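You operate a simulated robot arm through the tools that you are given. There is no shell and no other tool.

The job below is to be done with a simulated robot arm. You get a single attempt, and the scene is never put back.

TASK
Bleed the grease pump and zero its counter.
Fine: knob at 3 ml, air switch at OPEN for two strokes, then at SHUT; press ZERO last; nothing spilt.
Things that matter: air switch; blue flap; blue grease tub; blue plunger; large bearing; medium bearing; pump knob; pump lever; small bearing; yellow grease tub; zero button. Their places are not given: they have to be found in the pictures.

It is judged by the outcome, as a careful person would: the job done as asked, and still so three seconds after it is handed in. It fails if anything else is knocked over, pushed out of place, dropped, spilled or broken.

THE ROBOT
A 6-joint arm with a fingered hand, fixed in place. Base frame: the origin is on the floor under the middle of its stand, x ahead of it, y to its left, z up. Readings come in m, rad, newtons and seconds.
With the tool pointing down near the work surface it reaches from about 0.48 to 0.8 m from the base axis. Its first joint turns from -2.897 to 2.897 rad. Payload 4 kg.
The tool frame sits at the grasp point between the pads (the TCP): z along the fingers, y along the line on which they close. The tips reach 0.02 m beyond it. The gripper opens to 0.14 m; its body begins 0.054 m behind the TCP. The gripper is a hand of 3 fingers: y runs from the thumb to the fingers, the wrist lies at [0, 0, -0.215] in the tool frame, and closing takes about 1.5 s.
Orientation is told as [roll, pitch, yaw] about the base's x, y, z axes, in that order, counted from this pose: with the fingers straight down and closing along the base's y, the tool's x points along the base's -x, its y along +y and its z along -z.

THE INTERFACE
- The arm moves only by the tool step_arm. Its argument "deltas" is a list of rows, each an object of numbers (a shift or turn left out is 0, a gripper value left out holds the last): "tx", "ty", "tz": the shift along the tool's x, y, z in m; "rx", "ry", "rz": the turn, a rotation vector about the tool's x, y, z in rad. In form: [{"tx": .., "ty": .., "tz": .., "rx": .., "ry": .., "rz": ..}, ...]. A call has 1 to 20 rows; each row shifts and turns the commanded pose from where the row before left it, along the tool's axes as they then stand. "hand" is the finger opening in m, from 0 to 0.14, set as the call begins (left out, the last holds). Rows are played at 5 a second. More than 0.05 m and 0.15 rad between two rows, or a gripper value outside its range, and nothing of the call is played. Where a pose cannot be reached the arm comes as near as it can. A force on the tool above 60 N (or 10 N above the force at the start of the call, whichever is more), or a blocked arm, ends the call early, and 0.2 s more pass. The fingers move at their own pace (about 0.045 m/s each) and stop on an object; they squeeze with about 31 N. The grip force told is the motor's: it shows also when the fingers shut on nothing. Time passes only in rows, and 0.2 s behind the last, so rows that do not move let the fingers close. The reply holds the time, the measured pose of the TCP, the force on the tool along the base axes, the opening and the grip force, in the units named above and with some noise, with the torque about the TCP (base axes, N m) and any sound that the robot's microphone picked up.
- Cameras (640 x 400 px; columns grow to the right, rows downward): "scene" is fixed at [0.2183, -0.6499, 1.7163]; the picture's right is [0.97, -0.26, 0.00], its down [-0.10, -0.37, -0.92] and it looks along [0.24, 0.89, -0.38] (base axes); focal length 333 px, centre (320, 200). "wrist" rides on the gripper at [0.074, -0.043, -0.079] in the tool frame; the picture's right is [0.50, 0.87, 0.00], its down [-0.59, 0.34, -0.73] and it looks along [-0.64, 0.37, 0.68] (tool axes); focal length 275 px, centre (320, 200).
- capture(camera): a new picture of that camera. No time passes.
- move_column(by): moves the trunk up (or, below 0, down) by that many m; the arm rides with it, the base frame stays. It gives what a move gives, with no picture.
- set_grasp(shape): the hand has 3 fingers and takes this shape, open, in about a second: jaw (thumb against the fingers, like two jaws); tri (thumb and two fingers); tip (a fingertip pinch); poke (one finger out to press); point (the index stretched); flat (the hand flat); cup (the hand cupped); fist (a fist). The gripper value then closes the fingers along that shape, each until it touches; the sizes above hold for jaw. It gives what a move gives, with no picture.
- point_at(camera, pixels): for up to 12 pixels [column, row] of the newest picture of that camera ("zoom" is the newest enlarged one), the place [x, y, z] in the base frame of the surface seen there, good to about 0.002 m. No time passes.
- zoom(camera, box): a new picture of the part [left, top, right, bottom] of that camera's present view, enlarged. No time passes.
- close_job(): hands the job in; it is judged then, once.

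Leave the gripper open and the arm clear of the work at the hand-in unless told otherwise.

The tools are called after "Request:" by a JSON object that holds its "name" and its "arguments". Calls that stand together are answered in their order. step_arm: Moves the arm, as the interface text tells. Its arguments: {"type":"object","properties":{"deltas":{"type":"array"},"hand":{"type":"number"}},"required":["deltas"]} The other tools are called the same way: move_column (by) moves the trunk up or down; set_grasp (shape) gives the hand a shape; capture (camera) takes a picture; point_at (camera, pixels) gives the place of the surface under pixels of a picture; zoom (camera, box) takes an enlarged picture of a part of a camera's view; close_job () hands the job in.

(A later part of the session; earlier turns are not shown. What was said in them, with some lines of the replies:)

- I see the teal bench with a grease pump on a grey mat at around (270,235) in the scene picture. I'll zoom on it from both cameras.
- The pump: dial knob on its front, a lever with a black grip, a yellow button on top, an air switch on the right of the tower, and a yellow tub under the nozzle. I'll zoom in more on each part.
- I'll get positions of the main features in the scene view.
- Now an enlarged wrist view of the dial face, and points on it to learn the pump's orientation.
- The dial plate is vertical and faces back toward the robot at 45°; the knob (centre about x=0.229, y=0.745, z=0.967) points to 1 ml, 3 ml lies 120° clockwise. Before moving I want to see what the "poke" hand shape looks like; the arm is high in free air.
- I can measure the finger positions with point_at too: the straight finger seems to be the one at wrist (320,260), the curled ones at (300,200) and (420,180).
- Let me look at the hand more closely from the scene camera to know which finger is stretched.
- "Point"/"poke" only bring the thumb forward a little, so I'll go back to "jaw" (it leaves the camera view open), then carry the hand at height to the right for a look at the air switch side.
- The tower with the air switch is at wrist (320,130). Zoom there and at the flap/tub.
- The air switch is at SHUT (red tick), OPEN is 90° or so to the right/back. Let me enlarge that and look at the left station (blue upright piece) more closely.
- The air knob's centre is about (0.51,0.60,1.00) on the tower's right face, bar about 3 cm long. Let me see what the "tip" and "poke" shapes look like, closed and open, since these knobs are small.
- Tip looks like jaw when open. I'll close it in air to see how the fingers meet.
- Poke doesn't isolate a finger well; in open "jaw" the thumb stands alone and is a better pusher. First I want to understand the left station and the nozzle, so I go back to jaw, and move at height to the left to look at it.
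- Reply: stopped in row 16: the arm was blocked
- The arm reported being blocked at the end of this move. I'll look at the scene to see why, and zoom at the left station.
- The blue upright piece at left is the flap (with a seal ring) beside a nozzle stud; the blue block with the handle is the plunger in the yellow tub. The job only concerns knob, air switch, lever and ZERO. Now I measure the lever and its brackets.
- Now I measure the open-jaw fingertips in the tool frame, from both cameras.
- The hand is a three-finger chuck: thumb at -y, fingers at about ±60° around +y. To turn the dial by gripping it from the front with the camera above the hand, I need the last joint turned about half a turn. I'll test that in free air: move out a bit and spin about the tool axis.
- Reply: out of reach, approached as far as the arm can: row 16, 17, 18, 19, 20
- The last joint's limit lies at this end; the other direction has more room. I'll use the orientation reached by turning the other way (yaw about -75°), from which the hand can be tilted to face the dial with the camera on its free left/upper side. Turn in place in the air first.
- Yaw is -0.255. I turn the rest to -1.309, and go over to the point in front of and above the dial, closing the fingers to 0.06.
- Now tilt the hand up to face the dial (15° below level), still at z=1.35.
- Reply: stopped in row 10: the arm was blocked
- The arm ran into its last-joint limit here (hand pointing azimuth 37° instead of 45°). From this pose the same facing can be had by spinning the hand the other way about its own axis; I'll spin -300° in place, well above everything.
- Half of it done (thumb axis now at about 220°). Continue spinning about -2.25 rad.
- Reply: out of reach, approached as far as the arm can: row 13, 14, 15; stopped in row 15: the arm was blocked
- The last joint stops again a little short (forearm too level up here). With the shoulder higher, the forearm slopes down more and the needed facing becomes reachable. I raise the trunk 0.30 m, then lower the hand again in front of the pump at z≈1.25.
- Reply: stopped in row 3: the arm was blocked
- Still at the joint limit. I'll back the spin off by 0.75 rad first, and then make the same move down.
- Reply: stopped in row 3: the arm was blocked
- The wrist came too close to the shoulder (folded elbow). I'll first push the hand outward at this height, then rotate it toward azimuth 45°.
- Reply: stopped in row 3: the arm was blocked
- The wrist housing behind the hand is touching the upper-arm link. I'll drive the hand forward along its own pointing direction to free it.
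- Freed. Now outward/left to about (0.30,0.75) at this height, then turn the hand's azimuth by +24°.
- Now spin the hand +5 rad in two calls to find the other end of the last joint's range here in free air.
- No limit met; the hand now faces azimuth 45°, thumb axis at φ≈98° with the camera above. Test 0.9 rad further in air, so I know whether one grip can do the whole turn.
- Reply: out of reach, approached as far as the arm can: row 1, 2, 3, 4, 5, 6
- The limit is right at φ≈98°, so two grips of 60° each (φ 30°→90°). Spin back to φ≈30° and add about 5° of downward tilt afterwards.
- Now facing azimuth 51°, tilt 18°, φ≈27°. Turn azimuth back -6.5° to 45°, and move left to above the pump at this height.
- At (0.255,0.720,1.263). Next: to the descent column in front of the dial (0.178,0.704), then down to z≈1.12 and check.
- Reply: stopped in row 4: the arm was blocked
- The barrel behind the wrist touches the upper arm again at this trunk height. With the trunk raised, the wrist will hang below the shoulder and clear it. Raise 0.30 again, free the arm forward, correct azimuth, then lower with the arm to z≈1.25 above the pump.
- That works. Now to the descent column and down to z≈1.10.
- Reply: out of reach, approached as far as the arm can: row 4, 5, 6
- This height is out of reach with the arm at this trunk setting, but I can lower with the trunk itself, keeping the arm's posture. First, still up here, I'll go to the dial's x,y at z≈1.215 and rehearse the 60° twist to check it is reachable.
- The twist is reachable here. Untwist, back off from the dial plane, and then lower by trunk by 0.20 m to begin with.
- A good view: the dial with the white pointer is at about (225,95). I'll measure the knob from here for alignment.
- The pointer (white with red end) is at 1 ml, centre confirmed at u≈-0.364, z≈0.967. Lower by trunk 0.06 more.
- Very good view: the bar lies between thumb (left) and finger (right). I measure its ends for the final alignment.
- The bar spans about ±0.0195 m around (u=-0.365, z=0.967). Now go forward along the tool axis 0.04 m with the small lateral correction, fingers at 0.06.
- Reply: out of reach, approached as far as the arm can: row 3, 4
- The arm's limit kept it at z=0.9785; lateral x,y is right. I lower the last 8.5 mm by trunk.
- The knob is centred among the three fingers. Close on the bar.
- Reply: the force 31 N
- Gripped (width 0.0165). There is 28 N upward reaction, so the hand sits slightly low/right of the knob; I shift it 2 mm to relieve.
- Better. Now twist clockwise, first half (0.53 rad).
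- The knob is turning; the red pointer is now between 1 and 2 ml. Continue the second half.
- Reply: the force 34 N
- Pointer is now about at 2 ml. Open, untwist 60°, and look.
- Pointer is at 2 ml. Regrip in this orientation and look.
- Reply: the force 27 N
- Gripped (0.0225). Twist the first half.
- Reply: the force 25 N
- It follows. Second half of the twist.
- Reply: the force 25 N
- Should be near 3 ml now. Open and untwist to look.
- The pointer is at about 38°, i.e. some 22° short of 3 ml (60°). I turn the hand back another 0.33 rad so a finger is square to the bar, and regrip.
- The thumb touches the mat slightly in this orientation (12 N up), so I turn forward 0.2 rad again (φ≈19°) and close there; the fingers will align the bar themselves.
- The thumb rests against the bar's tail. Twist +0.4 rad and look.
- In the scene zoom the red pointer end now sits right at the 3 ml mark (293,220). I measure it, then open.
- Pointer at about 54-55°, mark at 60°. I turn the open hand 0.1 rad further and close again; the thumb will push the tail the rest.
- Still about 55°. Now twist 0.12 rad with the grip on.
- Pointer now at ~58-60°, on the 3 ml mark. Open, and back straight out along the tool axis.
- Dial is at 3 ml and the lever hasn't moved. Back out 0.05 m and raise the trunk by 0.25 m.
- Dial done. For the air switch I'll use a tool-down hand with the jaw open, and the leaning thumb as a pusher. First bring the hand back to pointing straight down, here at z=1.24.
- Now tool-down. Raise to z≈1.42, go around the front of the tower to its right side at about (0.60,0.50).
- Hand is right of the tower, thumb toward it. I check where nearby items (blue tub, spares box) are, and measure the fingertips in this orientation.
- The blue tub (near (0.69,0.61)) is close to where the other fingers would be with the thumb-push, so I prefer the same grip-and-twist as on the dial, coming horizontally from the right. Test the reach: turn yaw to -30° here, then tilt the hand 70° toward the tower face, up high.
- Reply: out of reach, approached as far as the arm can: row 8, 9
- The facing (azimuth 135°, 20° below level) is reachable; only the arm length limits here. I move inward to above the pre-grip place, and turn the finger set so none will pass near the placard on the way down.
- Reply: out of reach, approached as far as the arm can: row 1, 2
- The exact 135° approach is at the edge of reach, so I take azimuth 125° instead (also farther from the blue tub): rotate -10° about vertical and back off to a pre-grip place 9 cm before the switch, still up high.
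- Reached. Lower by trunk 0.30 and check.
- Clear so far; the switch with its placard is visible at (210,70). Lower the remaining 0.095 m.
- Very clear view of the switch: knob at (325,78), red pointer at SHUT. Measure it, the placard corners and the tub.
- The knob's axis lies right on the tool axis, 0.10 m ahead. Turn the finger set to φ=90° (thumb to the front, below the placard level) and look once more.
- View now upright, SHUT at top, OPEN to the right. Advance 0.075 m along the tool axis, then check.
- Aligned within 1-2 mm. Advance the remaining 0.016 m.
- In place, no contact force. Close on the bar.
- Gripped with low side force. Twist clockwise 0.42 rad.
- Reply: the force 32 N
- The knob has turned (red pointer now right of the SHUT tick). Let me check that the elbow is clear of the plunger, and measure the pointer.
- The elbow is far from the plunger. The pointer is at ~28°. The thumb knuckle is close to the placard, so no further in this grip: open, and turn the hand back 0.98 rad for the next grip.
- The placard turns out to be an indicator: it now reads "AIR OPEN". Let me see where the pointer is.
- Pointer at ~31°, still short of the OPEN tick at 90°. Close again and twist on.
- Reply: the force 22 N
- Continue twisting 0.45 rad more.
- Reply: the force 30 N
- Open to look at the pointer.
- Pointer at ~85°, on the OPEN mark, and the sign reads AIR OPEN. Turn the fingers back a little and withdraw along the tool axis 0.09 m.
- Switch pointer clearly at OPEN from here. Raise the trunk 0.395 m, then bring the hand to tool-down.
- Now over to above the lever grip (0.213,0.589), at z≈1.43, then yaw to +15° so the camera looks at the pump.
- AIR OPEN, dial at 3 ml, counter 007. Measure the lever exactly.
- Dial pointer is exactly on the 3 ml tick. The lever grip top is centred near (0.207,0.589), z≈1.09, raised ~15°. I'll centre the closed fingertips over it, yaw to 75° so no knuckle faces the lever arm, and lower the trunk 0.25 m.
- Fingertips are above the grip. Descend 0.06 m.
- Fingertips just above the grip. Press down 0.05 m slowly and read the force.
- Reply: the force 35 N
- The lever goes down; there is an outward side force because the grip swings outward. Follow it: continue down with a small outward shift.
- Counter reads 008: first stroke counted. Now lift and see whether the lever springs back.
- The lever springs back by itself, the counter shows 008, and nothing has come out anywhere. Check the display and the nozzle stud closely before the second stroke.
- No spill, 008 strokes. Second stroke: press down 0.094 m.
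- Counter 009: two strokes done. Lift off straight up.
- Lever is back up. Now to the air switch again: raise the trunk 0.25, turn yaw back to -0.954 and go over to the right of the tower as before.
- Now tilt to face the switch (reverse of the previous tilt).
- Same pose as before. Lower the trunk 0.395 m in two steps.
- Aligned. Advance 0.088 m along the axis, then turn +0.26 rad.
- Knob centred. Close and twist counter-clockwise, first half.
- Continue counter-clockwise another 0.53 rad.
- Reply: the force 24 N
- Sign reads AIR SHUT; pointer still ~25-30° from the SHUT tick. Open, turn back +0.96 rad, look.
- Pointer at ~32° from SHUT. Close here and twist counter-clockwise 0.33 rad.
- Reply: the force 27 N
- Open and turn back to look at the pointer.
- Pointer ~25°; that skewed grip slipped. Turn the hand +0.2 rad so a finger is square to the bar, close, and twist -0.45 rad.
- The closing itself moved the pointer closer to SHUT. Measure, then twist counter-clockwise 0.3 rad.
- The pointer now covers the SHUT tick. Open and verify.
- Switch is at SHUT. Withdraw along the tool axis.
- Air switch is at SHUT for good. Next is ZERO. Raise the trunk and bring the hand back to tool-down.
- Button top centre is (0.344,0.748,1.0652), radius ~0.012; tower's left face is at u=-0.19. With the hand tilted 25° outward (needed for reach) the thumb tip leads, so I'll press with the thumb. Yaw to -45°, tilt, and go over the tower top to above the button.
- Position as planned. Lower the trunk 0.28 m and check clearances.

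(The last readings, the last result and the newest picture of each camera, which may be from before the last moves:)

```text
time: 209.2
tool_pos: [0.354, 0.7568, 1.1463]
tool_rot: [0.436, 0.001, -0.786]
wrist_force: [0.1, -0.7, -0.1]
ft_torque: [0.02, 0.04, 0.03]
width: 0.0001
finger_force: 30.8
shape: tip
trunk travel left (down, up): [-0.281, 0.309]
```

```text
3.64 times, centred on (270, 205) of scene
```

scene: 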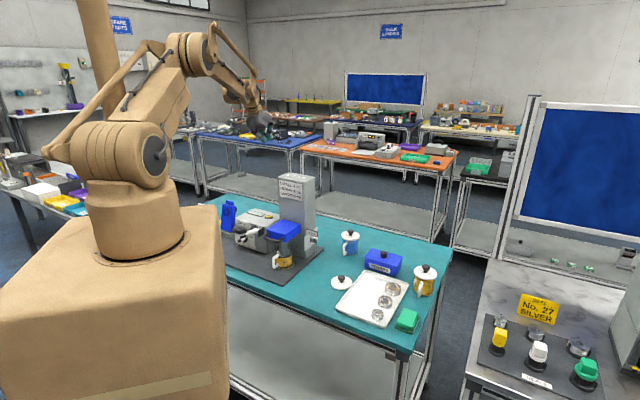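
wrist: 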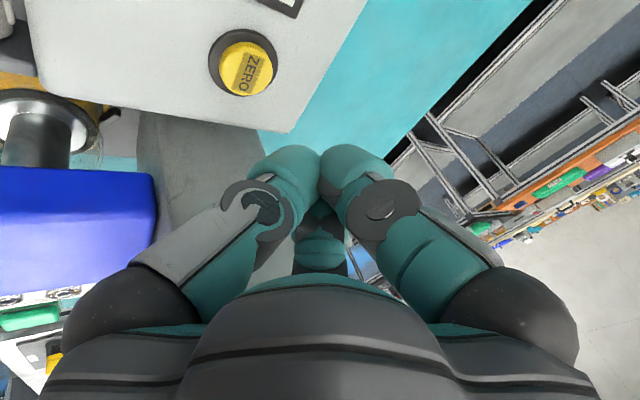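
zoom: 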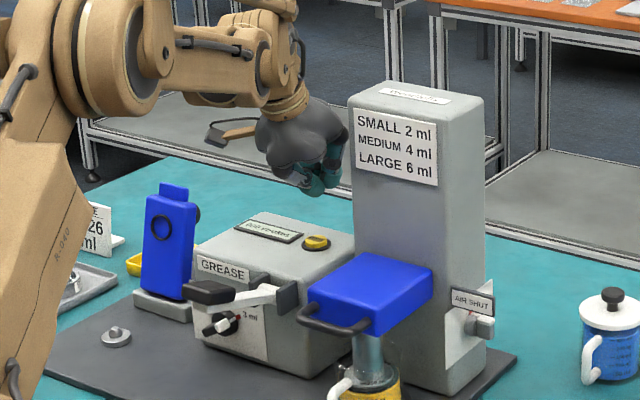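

The ZERO button is seen at (245,68) in the wrist view. Re-measure it and the thumb tip from this camera.

Request:
{"name": "point_at", "arguments": {"camera": "wrist", "pixels": [[247, 68], [225, 65], [270, 72], [248, 46], [245, 92], [275, 160], [295, 150], [310, 165], [290, 185], [340, 155]]}}

```text
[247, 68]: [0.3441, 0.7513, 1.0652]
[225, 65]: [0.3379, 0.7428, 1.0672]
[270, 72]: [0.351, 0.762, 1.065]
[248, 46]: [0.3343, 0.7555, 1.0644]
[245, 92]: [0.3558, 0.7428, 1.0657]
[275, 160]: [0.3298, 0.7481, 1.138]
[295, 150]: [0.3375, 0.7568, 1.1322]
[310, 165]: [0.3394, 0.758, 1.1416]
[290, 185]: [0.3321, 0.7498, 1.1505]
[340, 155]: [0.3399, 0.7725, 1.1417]
```

Button centre (0.3446,0.7503), thumb tip above it within 2 mm. Descend 0.05 m vertically with a 2 mm correction.

Request:
{"name": "step_arm", "arguments": {"deltas": [{"tx": 0.0014, "ty": 0.0013, "tz": 0.0006}, {"ty": -0.0072, "tz": 0.0154}, {"ty": -0.0072, "tz": 0.0154}, {"ty": -0.0068, "tz": 0.0145}]}}

Request:
{"name": "capture", "arguments": {"camera": "wrist"}}

Request:
{"name": "zoom", "arguments": {"camera": "scene", "box": [240, 185, 310, 240]}}

```text
time: 210.2
tool_pos: [0.3533, 0.7591, 1.0955]
tool_rot: [0.437, -0.001, -0.785]
wrist_force: [-0.1, -0.3, 0.1]
ft_torque: [0.0, -0.02, -0.02]
width: 0.0
finger_force: 30.8
shape: tip
trunk travel left (down, up): [-0.281, 0.309]
```

```text
taken
```

wrist: 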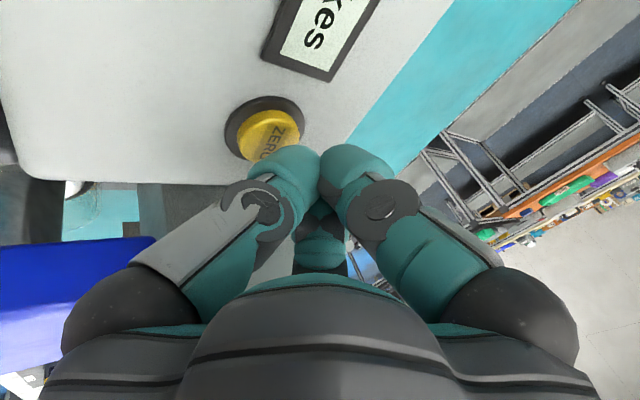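

```text
7.27 times, centred on (275, 212) of scene
```

zoom: 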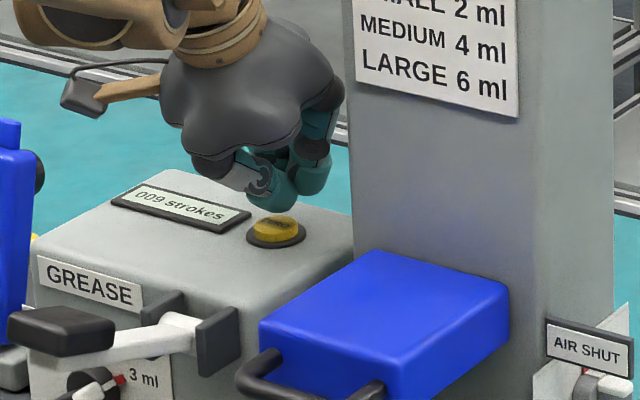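

Thumb tip is 6 mm above the button. Press down in 2 mm steps (11 mm total).

Request:
{"name": "step_arm", "arguments": {"deltas": [{"ty": -0.00085, "tz": 0.00181}, {"ty": -0.00085, "tz": 0.00181}, {"ty": -0.00085, "tz": 0.00181}, {"ty": -0.00085, "tz": 0.00181}, {"ty": -0.00063, "tz": 0.00136}]}}

Request:
{"name": "zoom", "arguments": {"camera": "scene", "box": [240, 185, 310, 240]}}

```text
time: 211.3
tool_pos: [0.3549, 0.7589, 1.0879]
tool_rot: [0.436, -0.001, -0.785]
wrist_force: [-1.1, -0.3, -0.2]
ft_torque: [0.01, 0.04, -0.04]
width: 0.0
finger_force: 31.1
shape: tip
trunk travel left (down, up): [-0.281, 0.309]
```

```text
7.27 times, centred on (275, 212) of scene
```

zoom: 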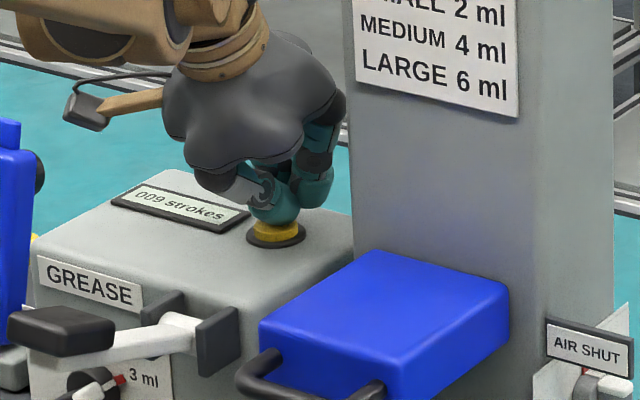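

Just at the button, no force yet. Press 5 mm further.

Request:
{"name": "step_arm", "arguments": {"deltas": [{"ty": -0.00085, "tz": 0.00181}, {"ty": -0.00085, "tz": 0.00181}, {"ty": -0.00043, "tz": 0.0009}]}}

Request:
{"name": "zoom", "arguments": {"camera": "scene", "box": [240, 185, 310, 240]}}

```text
time: 212.2
tool_pos: [0.3544, 0.7582, 1.0832]
tool_rot: [0.435, -0.002, -0.784]
wrist_force: [0.4, 0.4, 3.4]
ft_torque: [-0.01, -0.03, 0.0]
width: 0.0001
finger_force: 30.8
shape: tip
trunk travel left (down, up): [-0.281, 0.309]
heard: click
```

```text
7.27 times, centred on (275, 212) of scene
```

zoom: 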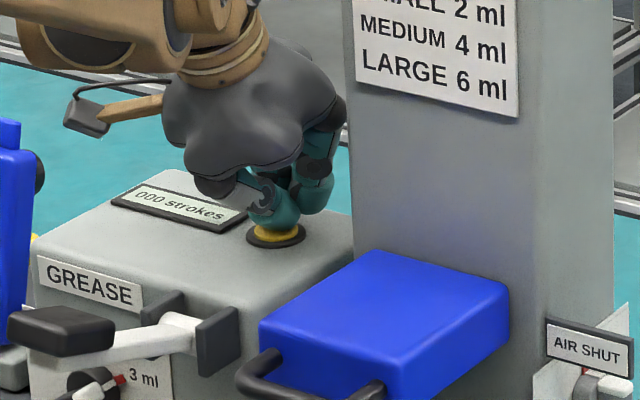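

A click was heard and the display reads 000 strokes. Lift off vertically.

Request:
{"name": "step_arm", "arguments": {"deltas": [{"ty": 0.0042, "tz": -0.0091}, {"ty": 0.0085, "tz": -0.0181}, {"ty": 0.0127, "tz": -0.0272}, {"ty": 0.0127, "tz": -0.0272}]}}

Request:
{"name": "move_column", "arguments": {"by": 0.25}}

Request:
{"name": "zoom", "arguments": {"camera": "scene", "box": [190, 170, 330, 290]}}

Request:
{"name": "zoom", "arguments": {"camera": "scene", "box": [248, 200, 298, 230]}}

```text
time: 213.2
tool_pos: [0.3532, 0.76, 1.1738]
tool_rot: [0.437, 0.003, -0.786]
wrist_force: [0.7, -0.6, 0.2]
ft_torque: [-0.02, 0.02, -0.01]
width: 0.0
finger_force: 30.8
shape: tip
trunk travel left (down, up): [-0.281, 0.309]
```

```text
time: 215.7
tool_pos: [0.3538, 0.7596, 1.4229]
tool_rot: [0.436, 0.001, -0.785]
wrist_force: [-0.3, 0.3, 1.5]
ft_torque: [-0.02, -0.01, -0.01]
width: 0.0001
finger_force: 30.3
shape: tip
trunk travel left (down, up): [-0.531, 0.059]
```

```text
3.33 times, centred on (260, 230) of scene
```

zoom: 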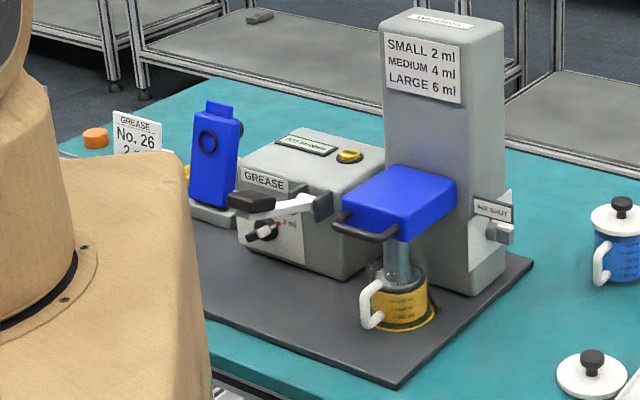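

```text
12.80 times, centred on (273, 215) of scene
```

zoom: 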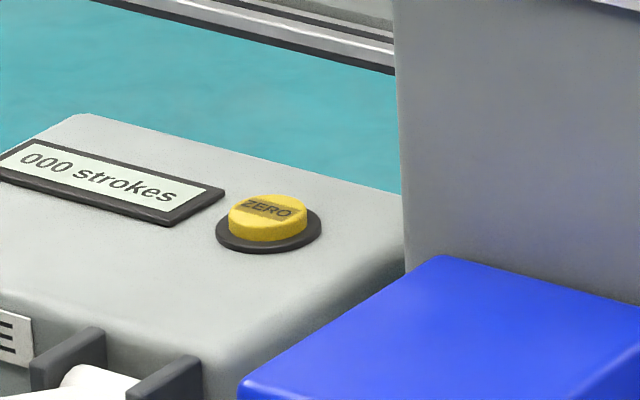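

Counter at 000. Move the hand back toward the robot, straighten it, and open the fingers.

Request:
{"name": "step_arm", "arguments": {"deltas": [{"ty": -0.034, "tz": -0.0159}, {"ty": -0.034, "tz": -0.0159}, {"ty": -0.034, "tz": -0.0159}, {"ty": -0.034, "tz": -0.0159}, {"rx": 0.1454}, {"rx": 0.1454}, {"rx": 0.1454}, {"ty": -0.04}, {"ty": -0.04}, {}, {}], "hand": 0.14}}

Request:
{"name": "capture", "arguments": {"camera": "scene"}}

Request:
{"name": "capture", "arguments": {"camera": "wrist"}}

```text
time: 218.1
tool_pos: [0.1907, 0.5954, 1.4239]
tool_rot: [0.0, 0.0, -0.785]
wrist_force: [-0.7, -0.5, -0.7]
ft_torque: [0.03, 0.03, 0.04]
width: 0.14
finger_force: 0.0
shape: tip
trunk travel left (down, up): [-0.531, 0.059]
```

```text
taken
```

scene: 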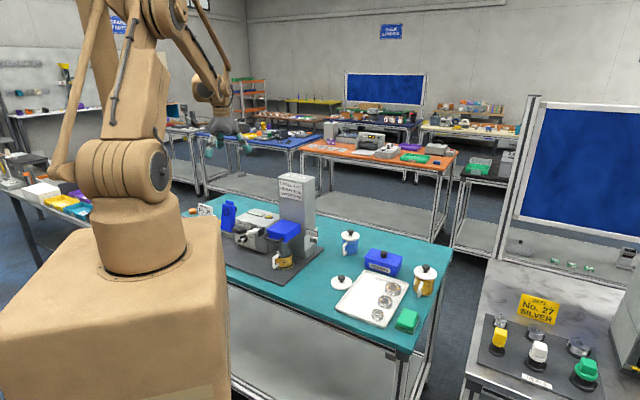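

```text
taken
```

wrist: 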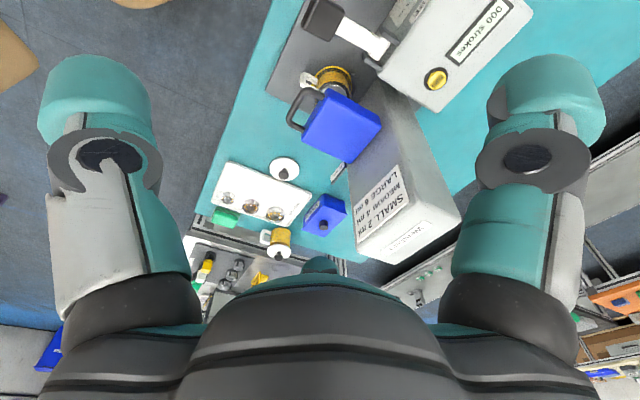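

Request:
{"name": "zoom", "arguments": {"camera": "scene", "box": [225, 195, 325, 275]}}

Request:
{"name": "zoom", "arguments": {"camera": "scene", "box": [235, 220, 275, 255]}}

Request:
{"name": "point_at", "arguments": {"camera": "zoom", "pixels": [[245, 265], [250, 255], [235, 270]]}}

```text
5.00 times, centred on (275, 235) of scene
```

zoom: 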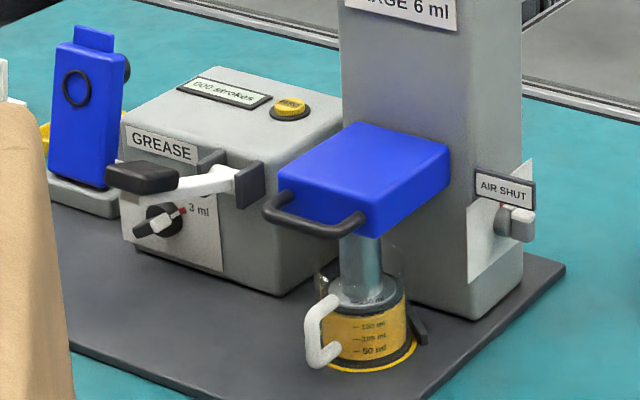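

```text
11.43 times, centred on (255, 238) of scene
```

zoom: 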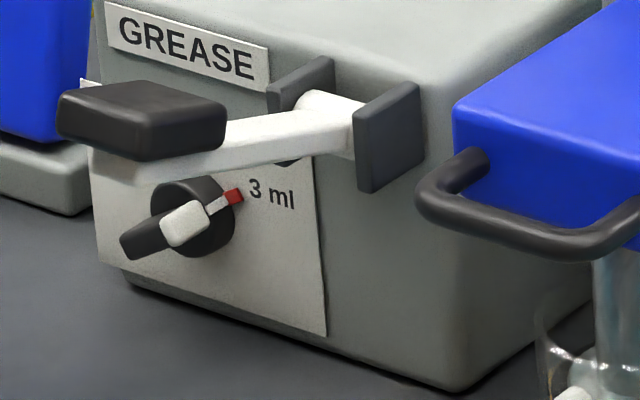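

```text
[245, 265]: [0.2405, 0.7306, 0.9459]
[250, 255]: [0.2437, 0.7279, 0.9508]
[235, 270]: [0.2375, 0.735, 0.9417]
```

Dial is at 3 ml, the sign reads AIR SHUT, the counter shows 000, the lever is up, nothing is spilt or moved, and the hand is open and well above the bench. I hand in the job.

Request:
{"name": "close_job", "arguments": {}}

```text
The job is handed in.
```

The grease pump is bled and its counter is zeroed. I handed the job in, and no judging result came back.

Last checked state, just before the hand-in:

- **Knob:** the pointer is at 3 ml.
- **Air switch:** I set it to OPEN, and the indicator read AIR OPEN through both strokes. It is back at SHUT, and the indicator reads AIR SHUT.
- **Strokes:** I made exactly two, and the counter went 007, 008, 009. The lever springs back up by itself.
- **ZERO:** I pressed it last. There was a click and the display now reads 000.
- **Spills and other items:** I saw no spill, and the yellow tub, the plunger and the flap are where they were. The robot's base hid the left-hand bearing tray in the last pictures; I did no work near it.
- **Arm:** the hand is open and about half a metre above the bench.

While I turned the knob, the thumb brushed the mat lightly (about 12 N); I backed off and saw nothing moved.
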